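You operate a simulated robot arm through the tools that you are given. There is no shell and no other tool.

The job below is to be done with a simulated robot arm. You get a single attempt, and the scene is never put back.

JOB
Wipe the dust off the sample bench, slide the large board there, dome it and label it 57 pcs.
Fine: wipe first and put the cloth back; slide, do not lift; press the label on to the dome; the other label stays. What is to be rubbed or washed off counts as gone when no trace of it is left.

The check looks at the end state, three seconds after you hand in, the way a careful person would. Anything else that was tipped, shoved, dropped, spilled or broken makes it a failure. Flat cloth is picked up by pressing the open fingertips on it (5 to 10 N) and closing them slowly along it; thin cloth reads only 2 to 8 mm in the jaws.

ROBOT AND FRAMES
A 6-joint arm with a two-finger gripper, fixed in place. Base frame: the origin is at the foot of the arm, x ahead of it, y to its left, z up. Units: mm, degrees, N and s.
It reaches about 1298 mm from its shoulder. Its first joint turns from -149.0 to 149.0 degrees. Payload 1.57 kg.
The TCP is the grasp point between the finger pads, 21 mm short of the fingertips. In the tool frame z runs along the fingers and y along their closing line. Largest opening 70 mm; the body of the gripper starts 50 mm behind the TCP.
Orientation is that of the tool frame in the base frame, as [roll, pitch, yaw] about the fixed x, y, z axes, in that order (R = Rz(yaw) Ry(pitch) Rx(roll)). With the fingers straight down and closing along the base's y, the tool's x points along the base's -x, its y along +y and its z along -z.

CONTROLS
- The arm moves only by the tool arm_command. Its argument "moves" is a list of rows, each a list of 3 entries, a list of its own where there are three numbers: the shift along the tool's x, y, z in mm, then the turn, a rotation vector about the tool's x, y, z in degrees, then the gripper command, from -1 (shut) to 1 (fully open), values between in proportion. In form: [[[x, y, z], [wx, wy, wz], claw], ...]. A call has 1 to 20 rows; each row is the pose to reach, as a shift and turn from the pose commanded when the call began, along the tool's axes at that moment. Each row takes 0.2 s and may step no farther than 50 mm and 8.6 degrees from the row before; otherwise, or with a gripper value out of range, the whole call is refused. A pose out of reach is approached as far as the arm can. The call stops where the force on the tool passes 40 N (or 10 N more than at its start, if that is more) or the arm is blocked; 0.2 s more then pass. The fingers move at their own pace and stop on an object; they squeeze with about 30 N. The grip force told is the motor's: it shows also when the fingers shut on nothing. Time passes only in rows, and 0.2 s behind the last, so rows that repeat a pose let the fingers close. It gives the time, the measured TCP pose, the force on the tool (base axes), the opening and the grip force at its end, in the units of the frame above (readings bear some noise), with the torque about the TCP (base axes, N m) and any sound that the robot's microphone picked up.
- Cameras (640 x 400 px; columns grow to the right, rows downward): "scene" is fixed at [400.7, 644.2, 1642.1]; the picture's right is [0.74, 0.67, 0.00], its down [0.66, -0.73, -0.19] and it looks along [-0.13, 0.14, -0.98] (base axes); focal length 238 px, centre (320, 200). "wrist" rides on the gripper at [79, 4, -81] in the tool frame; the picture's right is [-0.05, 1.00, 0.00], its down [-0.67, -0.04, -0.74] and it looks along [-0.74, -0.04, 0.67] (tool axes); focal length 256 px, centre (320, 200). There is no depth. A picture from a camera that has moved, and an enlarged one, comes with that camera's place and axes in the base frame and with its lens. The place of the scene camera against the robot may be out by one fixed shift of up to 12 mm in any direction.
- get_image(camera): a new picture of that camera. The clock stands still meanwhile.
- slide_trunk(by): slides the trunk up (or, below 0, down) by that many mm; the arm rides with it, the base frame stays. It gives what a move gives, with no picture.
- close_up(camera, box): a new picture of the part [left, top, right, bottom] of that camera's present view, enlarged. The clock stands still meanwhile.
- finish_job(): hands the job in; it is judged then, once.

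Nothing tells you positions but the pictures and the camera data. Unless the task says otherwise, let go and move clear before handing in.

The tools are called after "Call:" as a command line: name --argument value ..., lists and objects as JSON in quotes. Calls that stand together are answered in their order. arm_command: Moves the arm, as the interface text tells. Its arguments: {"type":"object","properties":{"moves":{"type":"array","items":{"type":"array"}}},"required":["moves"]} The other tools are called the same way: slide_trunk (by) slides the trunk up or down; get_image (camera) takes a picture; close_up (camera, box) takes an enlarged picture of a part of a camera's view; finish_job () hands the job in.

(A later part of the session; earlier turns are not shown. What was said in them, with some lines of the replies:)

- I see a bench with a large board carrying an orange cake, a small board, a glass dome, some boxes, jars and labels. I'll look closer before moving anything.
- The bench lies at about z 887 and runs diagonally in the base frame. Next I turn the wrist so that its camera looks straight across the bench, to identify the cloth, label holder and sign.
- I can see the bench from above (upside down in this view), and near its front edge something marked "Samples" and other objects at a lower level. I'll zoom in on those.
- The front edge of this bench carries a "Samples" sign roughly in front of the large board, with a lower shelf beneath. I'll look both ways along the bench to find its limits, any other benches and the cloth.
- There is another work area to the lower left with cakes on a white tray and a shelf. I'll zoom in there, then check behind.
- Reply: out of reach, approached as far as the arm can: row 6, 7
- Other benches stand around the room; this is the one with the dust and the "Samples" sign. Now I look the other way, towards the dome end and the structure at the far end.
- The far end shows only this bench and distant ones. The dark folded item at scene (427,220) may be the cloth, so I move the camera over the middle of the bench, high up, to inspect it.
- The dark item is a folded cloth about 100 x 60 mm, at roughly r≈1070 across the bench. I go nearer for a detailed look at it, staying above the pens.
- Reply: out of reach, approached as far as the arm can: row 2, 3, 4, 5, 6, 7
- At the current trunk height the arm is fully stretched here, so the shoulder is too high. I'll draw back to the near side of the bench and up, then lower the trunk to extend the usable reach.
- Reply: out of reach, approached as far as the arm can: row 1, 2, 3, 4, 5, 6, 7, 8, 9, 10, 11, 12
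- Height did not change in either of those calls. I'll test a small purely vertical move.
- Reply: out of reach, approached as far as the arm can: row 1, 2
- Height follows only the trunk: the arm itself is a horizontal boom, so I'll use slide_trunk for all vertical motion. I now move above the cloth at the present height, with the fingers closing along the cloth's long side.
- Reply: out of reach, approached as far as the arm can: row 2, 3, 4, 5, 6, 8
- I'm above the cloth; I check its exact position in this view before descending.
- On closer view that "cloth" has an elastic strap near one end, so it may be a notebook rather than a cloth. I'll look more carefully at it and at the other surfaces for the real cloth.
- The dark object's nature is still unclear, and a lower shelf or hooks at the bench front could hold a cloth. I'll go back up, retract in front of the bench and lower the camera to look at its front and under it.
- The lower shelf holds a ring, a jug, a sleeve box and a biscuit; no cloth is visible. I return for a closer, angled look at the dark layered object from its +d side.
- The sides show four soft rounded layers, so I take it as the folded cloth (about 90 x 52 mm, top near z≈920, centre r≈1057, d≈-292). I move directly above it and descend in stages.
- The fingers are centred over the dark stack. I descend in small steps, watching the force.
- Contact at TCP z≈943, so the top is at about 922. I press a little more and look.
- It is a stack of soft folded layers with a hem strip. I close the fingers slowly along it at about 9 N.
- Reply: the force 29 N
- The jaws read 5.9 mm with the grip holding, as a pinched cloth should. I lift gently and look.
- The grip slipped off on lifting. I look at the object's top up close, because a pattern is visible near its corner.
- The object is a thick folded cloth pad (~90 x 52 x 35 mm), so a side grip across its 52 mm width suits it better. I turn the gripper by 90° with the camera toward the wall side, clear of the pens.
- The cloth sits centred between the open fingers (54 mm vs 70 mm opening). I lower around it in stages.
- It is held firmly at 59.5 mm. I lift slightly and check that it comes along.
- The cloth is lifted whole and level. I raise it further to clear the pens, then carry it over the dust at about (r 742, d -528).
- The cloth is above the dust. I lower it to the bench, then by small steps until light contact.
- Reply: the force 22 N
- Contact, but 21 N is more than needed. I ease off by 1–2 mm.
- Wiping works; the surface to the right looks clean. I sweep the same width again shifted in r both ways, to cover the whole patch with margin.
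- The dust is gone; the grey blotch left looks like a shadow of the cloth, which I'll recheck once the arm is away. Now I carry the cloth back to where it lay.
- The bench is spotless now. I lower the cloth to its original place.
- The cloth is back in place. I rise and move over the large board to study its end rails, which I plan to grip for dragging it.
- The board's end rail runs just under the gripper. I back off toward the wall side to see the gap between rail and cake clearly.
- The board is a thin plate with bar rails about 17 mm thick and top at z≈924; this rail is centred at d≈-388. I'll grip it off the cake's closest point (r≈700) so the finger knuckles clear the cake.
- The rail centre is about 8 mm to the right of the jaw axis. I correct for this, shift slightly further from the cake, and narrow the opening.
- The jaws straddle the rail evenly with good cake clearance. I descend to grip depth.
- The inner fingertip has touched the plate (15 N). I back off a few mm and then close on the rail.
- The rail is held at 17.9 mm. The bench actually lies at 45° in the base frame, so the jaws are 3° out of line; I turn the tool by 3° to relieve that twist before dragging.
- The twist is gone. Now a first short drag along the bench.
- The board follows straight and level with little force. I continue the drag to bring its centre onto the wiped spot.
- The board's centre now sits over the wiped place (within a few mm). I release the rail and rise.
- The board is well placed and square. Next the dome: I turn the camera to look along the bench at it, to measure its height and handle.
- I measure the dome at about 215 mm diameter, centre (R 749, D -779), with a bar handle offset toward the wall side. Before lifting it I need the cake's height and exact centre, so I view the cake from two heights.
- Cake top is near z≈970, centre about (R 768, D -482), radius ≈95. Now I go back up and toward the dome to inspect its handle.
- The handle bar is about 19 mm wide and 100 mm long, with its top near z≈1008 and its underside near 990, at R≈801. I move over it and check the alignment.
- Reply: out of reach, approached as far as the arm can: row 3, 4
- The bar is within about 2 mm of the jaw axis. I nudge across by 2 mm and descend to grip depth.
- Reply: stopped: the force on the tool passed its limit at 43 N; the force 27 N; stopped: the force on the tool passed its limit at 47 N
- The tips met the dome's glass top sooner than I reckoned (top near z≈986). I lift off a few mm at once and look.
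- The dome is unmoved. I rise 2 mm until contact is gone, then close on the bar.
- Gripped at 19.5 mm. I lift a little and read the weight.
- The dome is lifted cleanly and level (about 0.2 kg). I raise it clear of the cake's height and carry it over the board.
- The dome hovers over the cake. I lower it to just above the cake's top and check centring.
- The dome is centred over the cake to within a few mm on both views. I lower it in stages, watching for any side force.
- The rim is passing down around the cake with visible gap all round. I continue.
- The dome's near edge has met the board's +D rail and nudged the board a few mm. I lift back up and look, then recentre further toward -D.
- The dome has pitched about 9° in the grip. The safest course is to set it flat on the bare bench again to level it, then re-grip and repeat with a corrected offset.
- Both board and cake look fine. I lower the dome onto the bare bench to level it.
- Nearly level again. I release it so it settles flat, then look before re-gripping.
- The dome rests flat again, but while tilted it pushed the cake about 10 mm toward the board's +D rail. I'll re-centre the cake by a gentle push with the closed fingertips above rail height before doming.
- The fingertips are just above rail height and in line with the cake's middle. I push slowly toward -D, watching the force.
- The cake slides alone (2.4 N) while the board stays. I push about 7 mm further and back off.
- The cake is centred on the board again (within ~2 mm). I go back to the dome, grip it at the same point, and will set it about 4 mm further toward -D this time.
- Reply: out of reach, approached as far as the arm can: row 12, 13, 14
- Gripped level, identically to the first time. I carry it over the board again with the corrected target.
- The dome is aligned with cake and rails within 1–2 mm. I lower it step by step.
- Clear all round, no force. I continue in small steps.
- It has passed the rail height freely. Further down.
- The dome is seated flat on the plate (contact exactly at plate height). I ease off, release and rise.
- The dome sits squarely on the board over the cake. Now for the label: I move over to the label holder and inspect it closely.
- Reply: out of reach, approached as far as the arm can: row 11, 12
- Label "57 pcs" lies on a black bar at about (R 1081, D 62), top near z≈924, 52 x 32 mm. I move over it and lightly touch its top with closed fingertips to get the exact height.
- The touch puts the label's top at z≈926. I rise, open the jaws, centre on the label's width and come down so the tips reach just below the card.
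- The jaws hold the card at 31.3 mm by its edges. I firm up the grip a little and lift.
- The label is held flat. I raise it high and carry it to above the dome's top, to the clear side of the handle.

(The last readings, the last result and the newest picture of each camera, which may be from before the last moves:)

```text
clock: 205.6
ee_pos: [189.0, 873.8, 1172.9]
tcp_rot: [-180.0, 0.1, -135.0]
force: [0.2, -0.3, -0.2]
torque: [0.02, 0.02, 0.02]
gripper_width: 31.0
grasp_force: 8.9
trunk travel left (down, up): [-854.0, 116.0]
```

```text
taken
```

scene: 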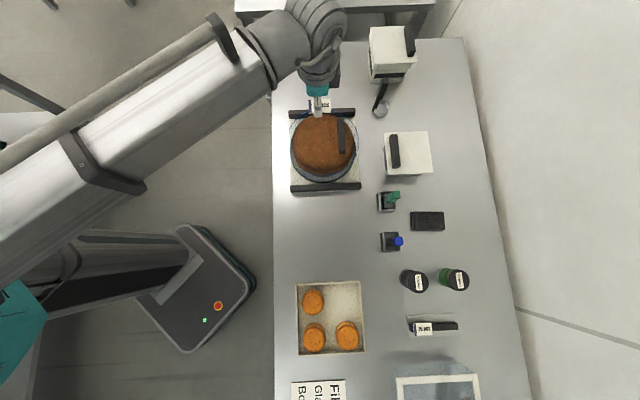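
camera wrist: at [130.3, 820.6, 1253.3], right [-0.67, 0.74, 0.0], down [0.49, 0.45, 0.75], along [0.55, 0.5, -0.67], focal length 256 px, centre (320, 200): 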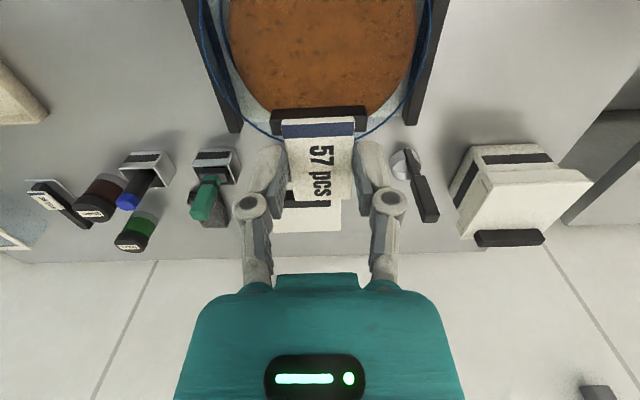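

The label hovers over the dome's middle, beside the handle; "25 pcs" is untouched on its holder. I lower to just above the glass.

Call:
slide_trunk --by -130

Call:
get_image --camera "wrist"

Call:
close_up --camera "scene" --box '[280, 90, 380, 200]'

```text
clock: 207.2
ee_pos: [188.6, 873.9, 1042.7]
tcp_rot: [179.9, 0.0, -134.9]
force: [1.5, -0.2, -0.1]
torque: [-0.04, 0.02, 0.02]
gripper_width: 31.3
grasp_force: 8.7
trunk travel left (down, up): [-724.0, 246.0]
```

```text
taken
camera wrist: at [130.5, 820.4, 1123.5], right [-0.67, 0.74, 0.0], down [0.49, 0.45, 0.75], along [0.55, 0.5, -0.67], focal length 256 px, centre (320, 200)
```

wrist: 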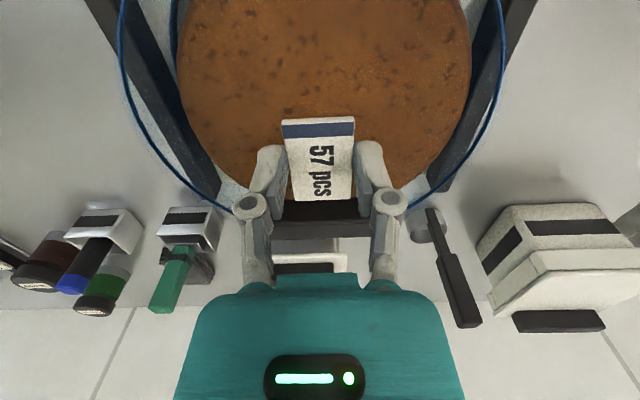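

```text
3.64 times, centred on (330, 145) of scene
camera zoom: at [400.7, 644.2, 1642.1], right [0.74, 0.67, 0.0], down [0.66, -0.73, -0.19], along [-0.13, 0.14, -0.98], focal length 864 px, centre (284, 400)
```

zoom: 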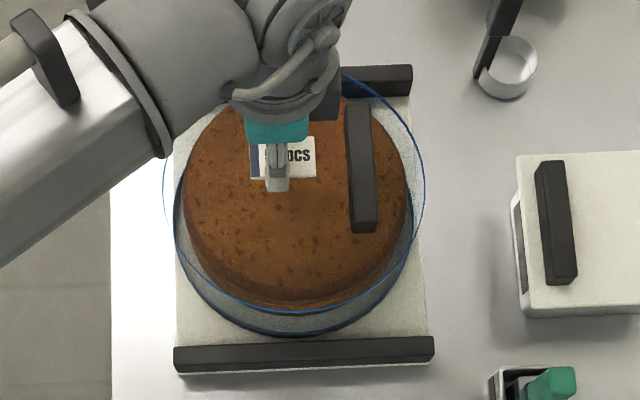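

Position is good: the label is clear of the handle. I lower in small steps until the glass is felt.

Call:
slide_trunk --by -10

Call:
slide_trunk --by -5

Call:
slide_trunk --by -3

Call:
slide_trunk --by -2

```text
clock: 207.8
ee_pos: [188.8, 873.2, 1033.3]
tcp_rot: [-180.0, 0.1, -134.9]
force: [-0.2, -0.4, -0.1]
torque: [0.02, 0.01, -0.02]
gripper_width: 31.2
grasp_force: 8.9
trunk travel left (down, up): [-714.0, 256.0]
```

```text
clock: 208.3
ee_pos: [189.8, 873.3, 1028.8]
tcp_rot: [180.0, 0.2, -135.0]
force: [0.1, -0.4, 0.5]
torque: [0.01, 0.02, 0.01]
gripper_width: 30.8
grasp_force: 8.9
trunk travel left (down, up): [-709.0, 261.0]
```

```text
clock: 208.8
ee_pos: [189.7, 873.6, 1025.1]
tcp_rot: [-180.0, 0.1, -134.9]
force: [-0.5, -0.1, -0.3]
torque: [0.0, -0.01, -0.04]
gripper_width: 31.3
grasp_force: 9.2
trunk travel left (down, up): [-706.0, 264.0]
```

```text
clock: 209.3
ee_pos: [189.5, 874.8, 1022.6]
tcp_rot: [-179.9, 0.1, -134.9]
force: [0.2, -0.8, -0.2]
torque: [0.01, -0.02, -0.04]
gripper_width: 31.0
grasp_force: 8.8
trunk travel left (down, up): [-704.0, 266.0]
```

Call:
slide_trunk --by -2

Call:
slide_trunk --by -2

Call:
slide_trunk --by -2

```text
clock: 209.8
ee_pos: [188.2, 873.2, 1020.2]
tcp_rot: [180.0, 0.0, -134.9]
force: [1.0, 1.1, 0.7]
torque: [0.02, 0.01, -0.01]
gripper_width: 31.2
grasp_force: 8.6
trunk travel left (down, up): [-702.0, 268.0]
```

```text
clock: 210.4
ee_pos: [188.9, 872.9, 1019.9]
tcp_rot: [180.0, 0.0, -135.0]
force: [1.1, 2.5, 11.1]
torque: [0.06, 0.01, -0.03]
gripper_width: 31.6
grasp_force: 8.8
trunk travel left (down, up): [-700.0, 270.0]
```

```text
clock: 210.9
ee_pos: [189.1, 873.6, 1019.5]
tcp_rot: [179.9, 0.3, -134.9]
force: [3.3, 10.9, 34.8]
torque: [0.37, 0.14, -0.05]
gripper_width: 32.2
grasp_force: 8.6
trunk travel left (down, up): [-698.0, 272.0]
```

Contact with the glass, a bit firm. I ease off, then open the fingers and let the label lie on the dome.

Call:
slide_trunk --by 3

Call:
arm_command --moves '[[[0, 0, 0], [0, 0, 0], -0.15], [[0, 0, 0], [0, 0, 0], -0.08], [[0, 0, 0], [0, 0, 0], 0.0], [[0, 0, 0], [0, 0, 0], 0.1], [[0, 0, 0], [0, 0, 0], 0.2], [[0, 0, 0], [0, 0, 0], 0.2]]'

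Call:
close_up --camera "wrist" --box '[220, 60, 420, 240]'

```text
clock: 211.4
ee_pos: [189.8, 872.5, 1019.0]
tcp_rot: [-179.9, -0.1, -134.9]
force: [0.9, -0.3, 2.5]
torque: [0.06, 0.01, 0.0]
gripper_width: 31.0
grasp_force: 9.1
trunk travel left (down, up): [-701.0, 269.0]
```

```text
clock: 212.8
ee_pos: [189.3, 872.6, 1020.2]
tcp_rot: [179.9, 0.1, -134.9]
force: [0.0, -0.6, 0.6]
torque: [0.0, -0.01, 0.02]
gripper_width: 42.1
grasp_force: 0.0
trunk travel left (down, up): [-701.0, 269.0]
```

```text
2.22 times, centred on (320, 150) of wrist
camera zoom: at [130.5, 820.5, 1100.4], right [-0.67, 0.74, 0.0], down [0.49, 0.45, 0.75], along [0.55, 0.5, -0.67], focal length 569 px, centre (320, 311)
```

zoom: 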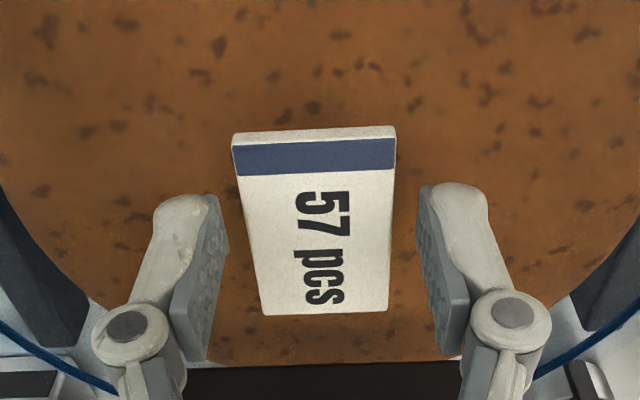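

The label is lying on the dome. I raise, close the fingers, and press it down in its middle.

Call:
slide_trunk --by 18

Call:
arm_command --moves '[[[0, 0, 0], [0, 0, 0], -0.4], [[0, 0, 0], [0, 0, 0], -1], [[0, 0, 0], [0, 0, 0], -1], [[0, 0, 0], [0, 0, 0], -1]]'

Call:
slide_trunk --by -12

Call:
slide_trunk --by -2

Call:
close_up --camera "wrist" --box '[220, 60, 420, 240]'

```text
clock: 213.5
ee_pos: [188.9, 873.3, 1038.2]
tcp_rot: [-180.0, 0.2, -135.0]
force: [-0.5, 1.1, -0.8]
torque: [0.01, -0.01, 0.03]
gripper_width: 41.9
grasp_force: 0.0
trunk travel left (down, up): [-719.0, 251.0]
```

```text
clock: 214.5
ee_pos: [188.8, 874.0, 1037.6]
tcp_rot: [-180.0, 0.0, -134.9]
force: [0.9, -0.5, -0.5]
torque: [-0.02, 0.03, -0.03]
gripper_width: 0.1
grasp_force: 29.1
trunk travel left (down, up): [-719.0, 251.0]
```

```text
clock: 215.1
ee_pos: [188.4, 873.9, 1027.7]
tcp_rot: [-179.9, 0.2, -134.8]
force: [0.6, 0.5, 1.0]
torque: [-0.01, 0.03, -0.03]
gripper_width: 0.0
grasp_force: 8.9
trunk travel left (down, up): [-707.0, 263.0]
```

```text
clock: 215.6
ee_pos: [190.2, 874.1, 1023.9]
tcp_rot: [-179.9, 0.1, -134.9]
force: [0.4, 1.6, 5.1]
torque: [0.01, 0.01, 0.0]
gripper_width: 5.9
grasp_force: 8.9
trunk travel left (down, up): [-705.0, 265.0]
```

```text
2.22 times, centred on (320, 150) of wrist
camera zoom: at [130.5, 820.3, 1104.7], right [-0.67, 0.74, 0.0], down [0.49, 0.45, 0.75], along [0.55, 0.5, -0.67], focal length 569 px, centre (320, 311)
```

zoom: 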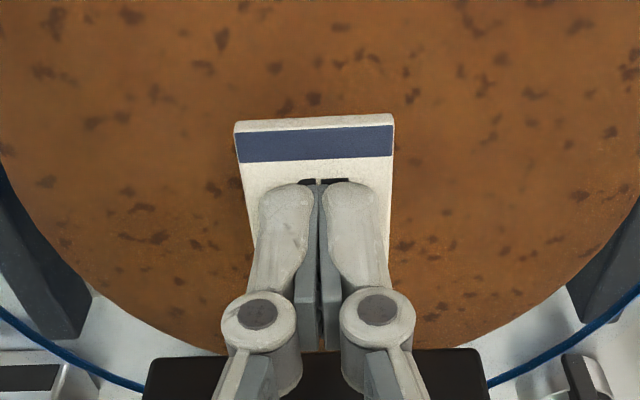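

Pressing with 5 N; I press slightly harder for a moment and then lift off.

Call:
slide_trunk --by -1

Call:
arm_command --moves '[[[0, 0, 0], [0, 0, 0], -1], [[0, 0, 0], [0, 0, 0], -1], [[0, 0, 0], [0, 0, 0], -1]]'

Call:
slide_trunk --by 20

Call:
get_image --camera "wrist"

Call:
close_up --camera "wrist" --box '[220, 60, 420, 240]'

```text
clock: 216.1
ee_pos: [188.2, 874.0, 1023.2]
tcp_rot: [-180.0, 0.1, -134.9]
force: [0.1, 3.0, 14.7]
torque: [0.08, -0.03, 0.0]
gripper_width: 6.0
grasp_force: 9.1
trunk travel left (down, up): [-704.0, 266.0]
```

```text
clock: 216.9
ee_pos: [188.6, 872.7, 1024.2]
tcp_rot: [179.9, 0.1, -134.9]
force: [0.3, 2.4, 14.4]
torque: [0.03, -0.04, 0.02]
gripper_width: 5.9
grasp_force: 8.6
trunk travel left (down, up): [-704.0, 266.0]
```

```text
clock: 217.6
ee_pos: [188.6, 873.2, 1042.7]
tcp_rot: [180.0, 0.1, -134.9]
force: [-0.3, -0.1, 0.7]
torque: [-0.03, 0.04, -0.01]
gripper_width: 0.2
grasp_force: 8.8
trunk travel left (down, up): [-724.0, 246.0]
```

```text
taken
camera wrist: at [130.5, 820.5, 1123.3], right [-0.67, 0.74, 0.0], down [0.49, 0.45, 0.75], along [0.55, 0.5, -0.67], focal length 256 px, centre (320, 200)
```

wrist: 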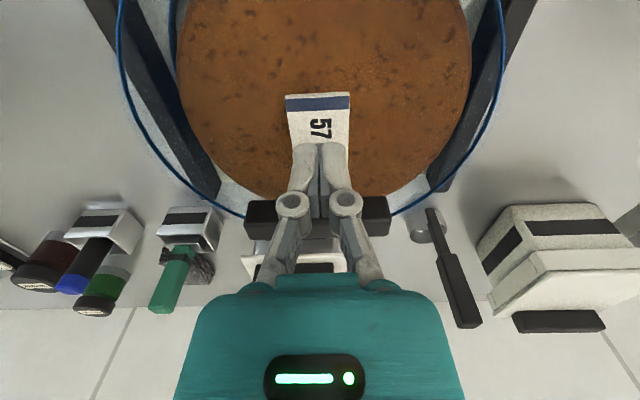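

```text
2.22 times, centred on (320, 150) of wrist
camera zoom: at [130.5, 820.5, 1123.3], right [-0.67, 0.74, 0.0], down [0.49, 0.45, 0.75], along [0.55, 0.5, -0.67], focal length 569 px, centre (320, 311)
```

zoom: 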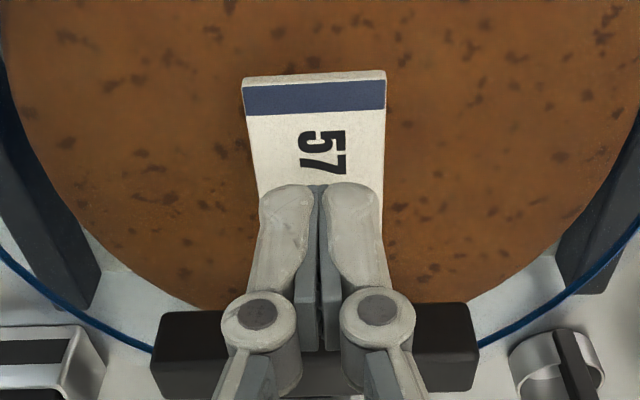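

The label stays on the dome. I rise and move the arm clear, then check everything.

Call:
slide_trunk --by 140

Call:
arm_command --moves '[[[35, -20, 0], [0, 0, 0], 0], [[75, -45, 0], [0, 0, 0], 0], [[115, -70, 0], [0, 0, 0], 0], [[155, -90, 0], [0, 0, 0], 0], [[195, -110, 0], [0, 0, 0], 0], [[235, -130, 0], [0, 0, 0], 0], [[260, -150, 0], [0, 0, 0], 0], [[280, -160, 0], [0, 0, 0], 0], [[280, -160, 0], [0, 0, 0], 0]]'

Call:
get_image --camera "scene"

Call:
get_image --camera "wrist"

Call:
close_up --camera "scene" --box '[270, 80, 390, 200]'

Call:
close_up --camera "scene" --box '[370, 170, 530, 350]'

```text
clock: 219.2
ee_pos: [190.0, 873.9, 1183.5]
tcp_rot: [180.0, 0.2, -134.9]
force: [0.0, 0.0, 0.3]
torque: [0.01, 0.03, 0.01]
gripper_width: 0.0
grasp_force: 9.4
trunk travel left (down, up): [-864.0, 106.0]
```

```text
clock: 221.2
ee_pos: [103.7, 564.3, 1182.2]
tcp_rot: [180.0, 0.2, -135.0]
force: [0.2, 0.1, 0.1]
torque: [0.01, -0.01, -0.01]
gripper_width: 35.0
grasp_force: 0.1
trunk travel left (down, up): [-864.0, 106.0]
```

```text
taken
```

scene: 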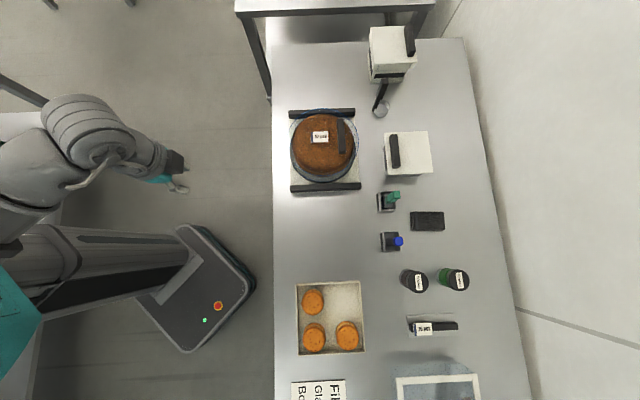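

```text
taken
camera wrist: at [45.9, 510.9, 1263.4], right [-0.67, 0.74, 0.0], down [0.49, 0.45, 0.75], along [0.55, 0.5, -0.67], focal length 256 px, centre (320, 200)
```

wrist: 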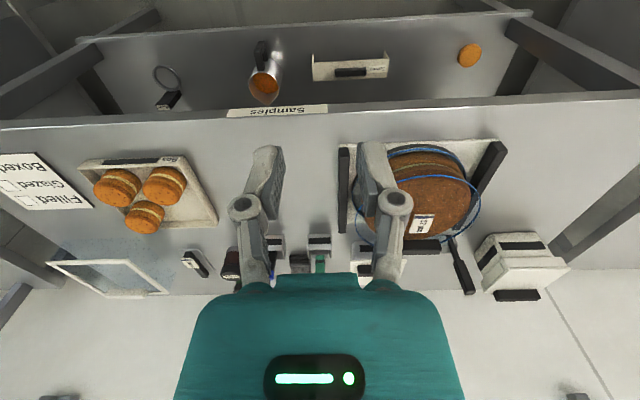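

```text
3.33 times, centred on (330, 140) of scene
camera zoom: at [400.7, 644.2, 1642.1], right [0.74, 0.67, 0.0], down [0.66, -0.73, -0.19], along [-0.13, 0.14, -0.98], focal length 792 px, centre (287, 400)
```

zoom: 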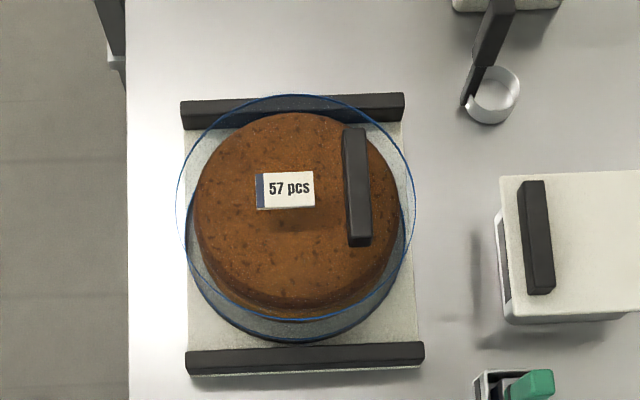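

```text
2.22 times, centred on (450, 260) of scene
camera zoom: at [400.7, 644.2, 1642.1], right [0.74, 0.67, 0.0], down [0.66, -0.73, -0.19], along [-0.13, 0.14, -0.98], focal length 528 px, centre (31, 67)
```

zoom: 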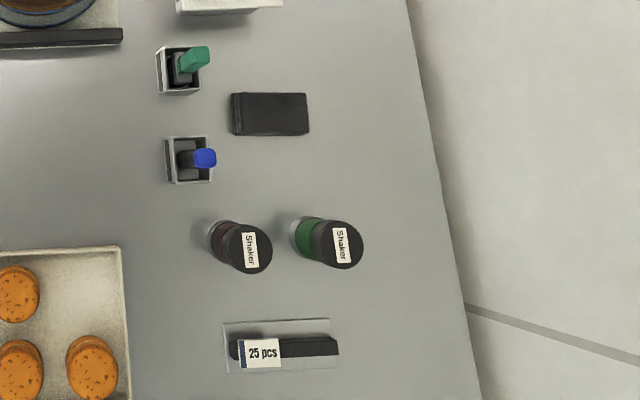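

Everything is in place. The bench is wiped clean and the cloth is back where it lay. The large board has been slid onto the wiped spot with the dome seated over the cake, and "57 pcs" is pressed on the dome. "25 pcs" is still on its holder and the arm is clear, so I hand the job in.

Call:
finish_job

```text
The job is handed in.
```

I wiped the dust off the sample bench, slid the large board there, put the dome over it and labelled it "57 pcs". The job has been handed in.

- **Wiping:** No trace of dust showed in the last close-up of the spot, taken before the board went over it. The cloth is back within about 2 mm of where it lay.
- **Board:** I dragged it along the bench by one rail without lifting it. Its centre was within a few mm of the wiped spot.
- **Dome:** It sits flat on the board over the cake, between the two rails.
- **Label:** "57 pcs" lies flat on top of the dome beside the handle, pressed on with about 15 N. "25 pcs" is still on its holder.

Some things did not go smoothly:

- **First doming attempt:** The dome caught a rail and tilted in the grip. This nudged the board about 2–6 mm and pushed the cake about 10 mm on the board. I set the dome down, pushed the cake back to the middle with the closed fingers, and seated the dome cleanly the second time.
- **Harder presses on the dome:** While reaching for the handle I pressed on the dome's top with up to 47 N, and with about 35 N while setting the label. No sound was picked up, and I saw no damage.

In the final pictures, nothing else on the bench looks moved or tipped.
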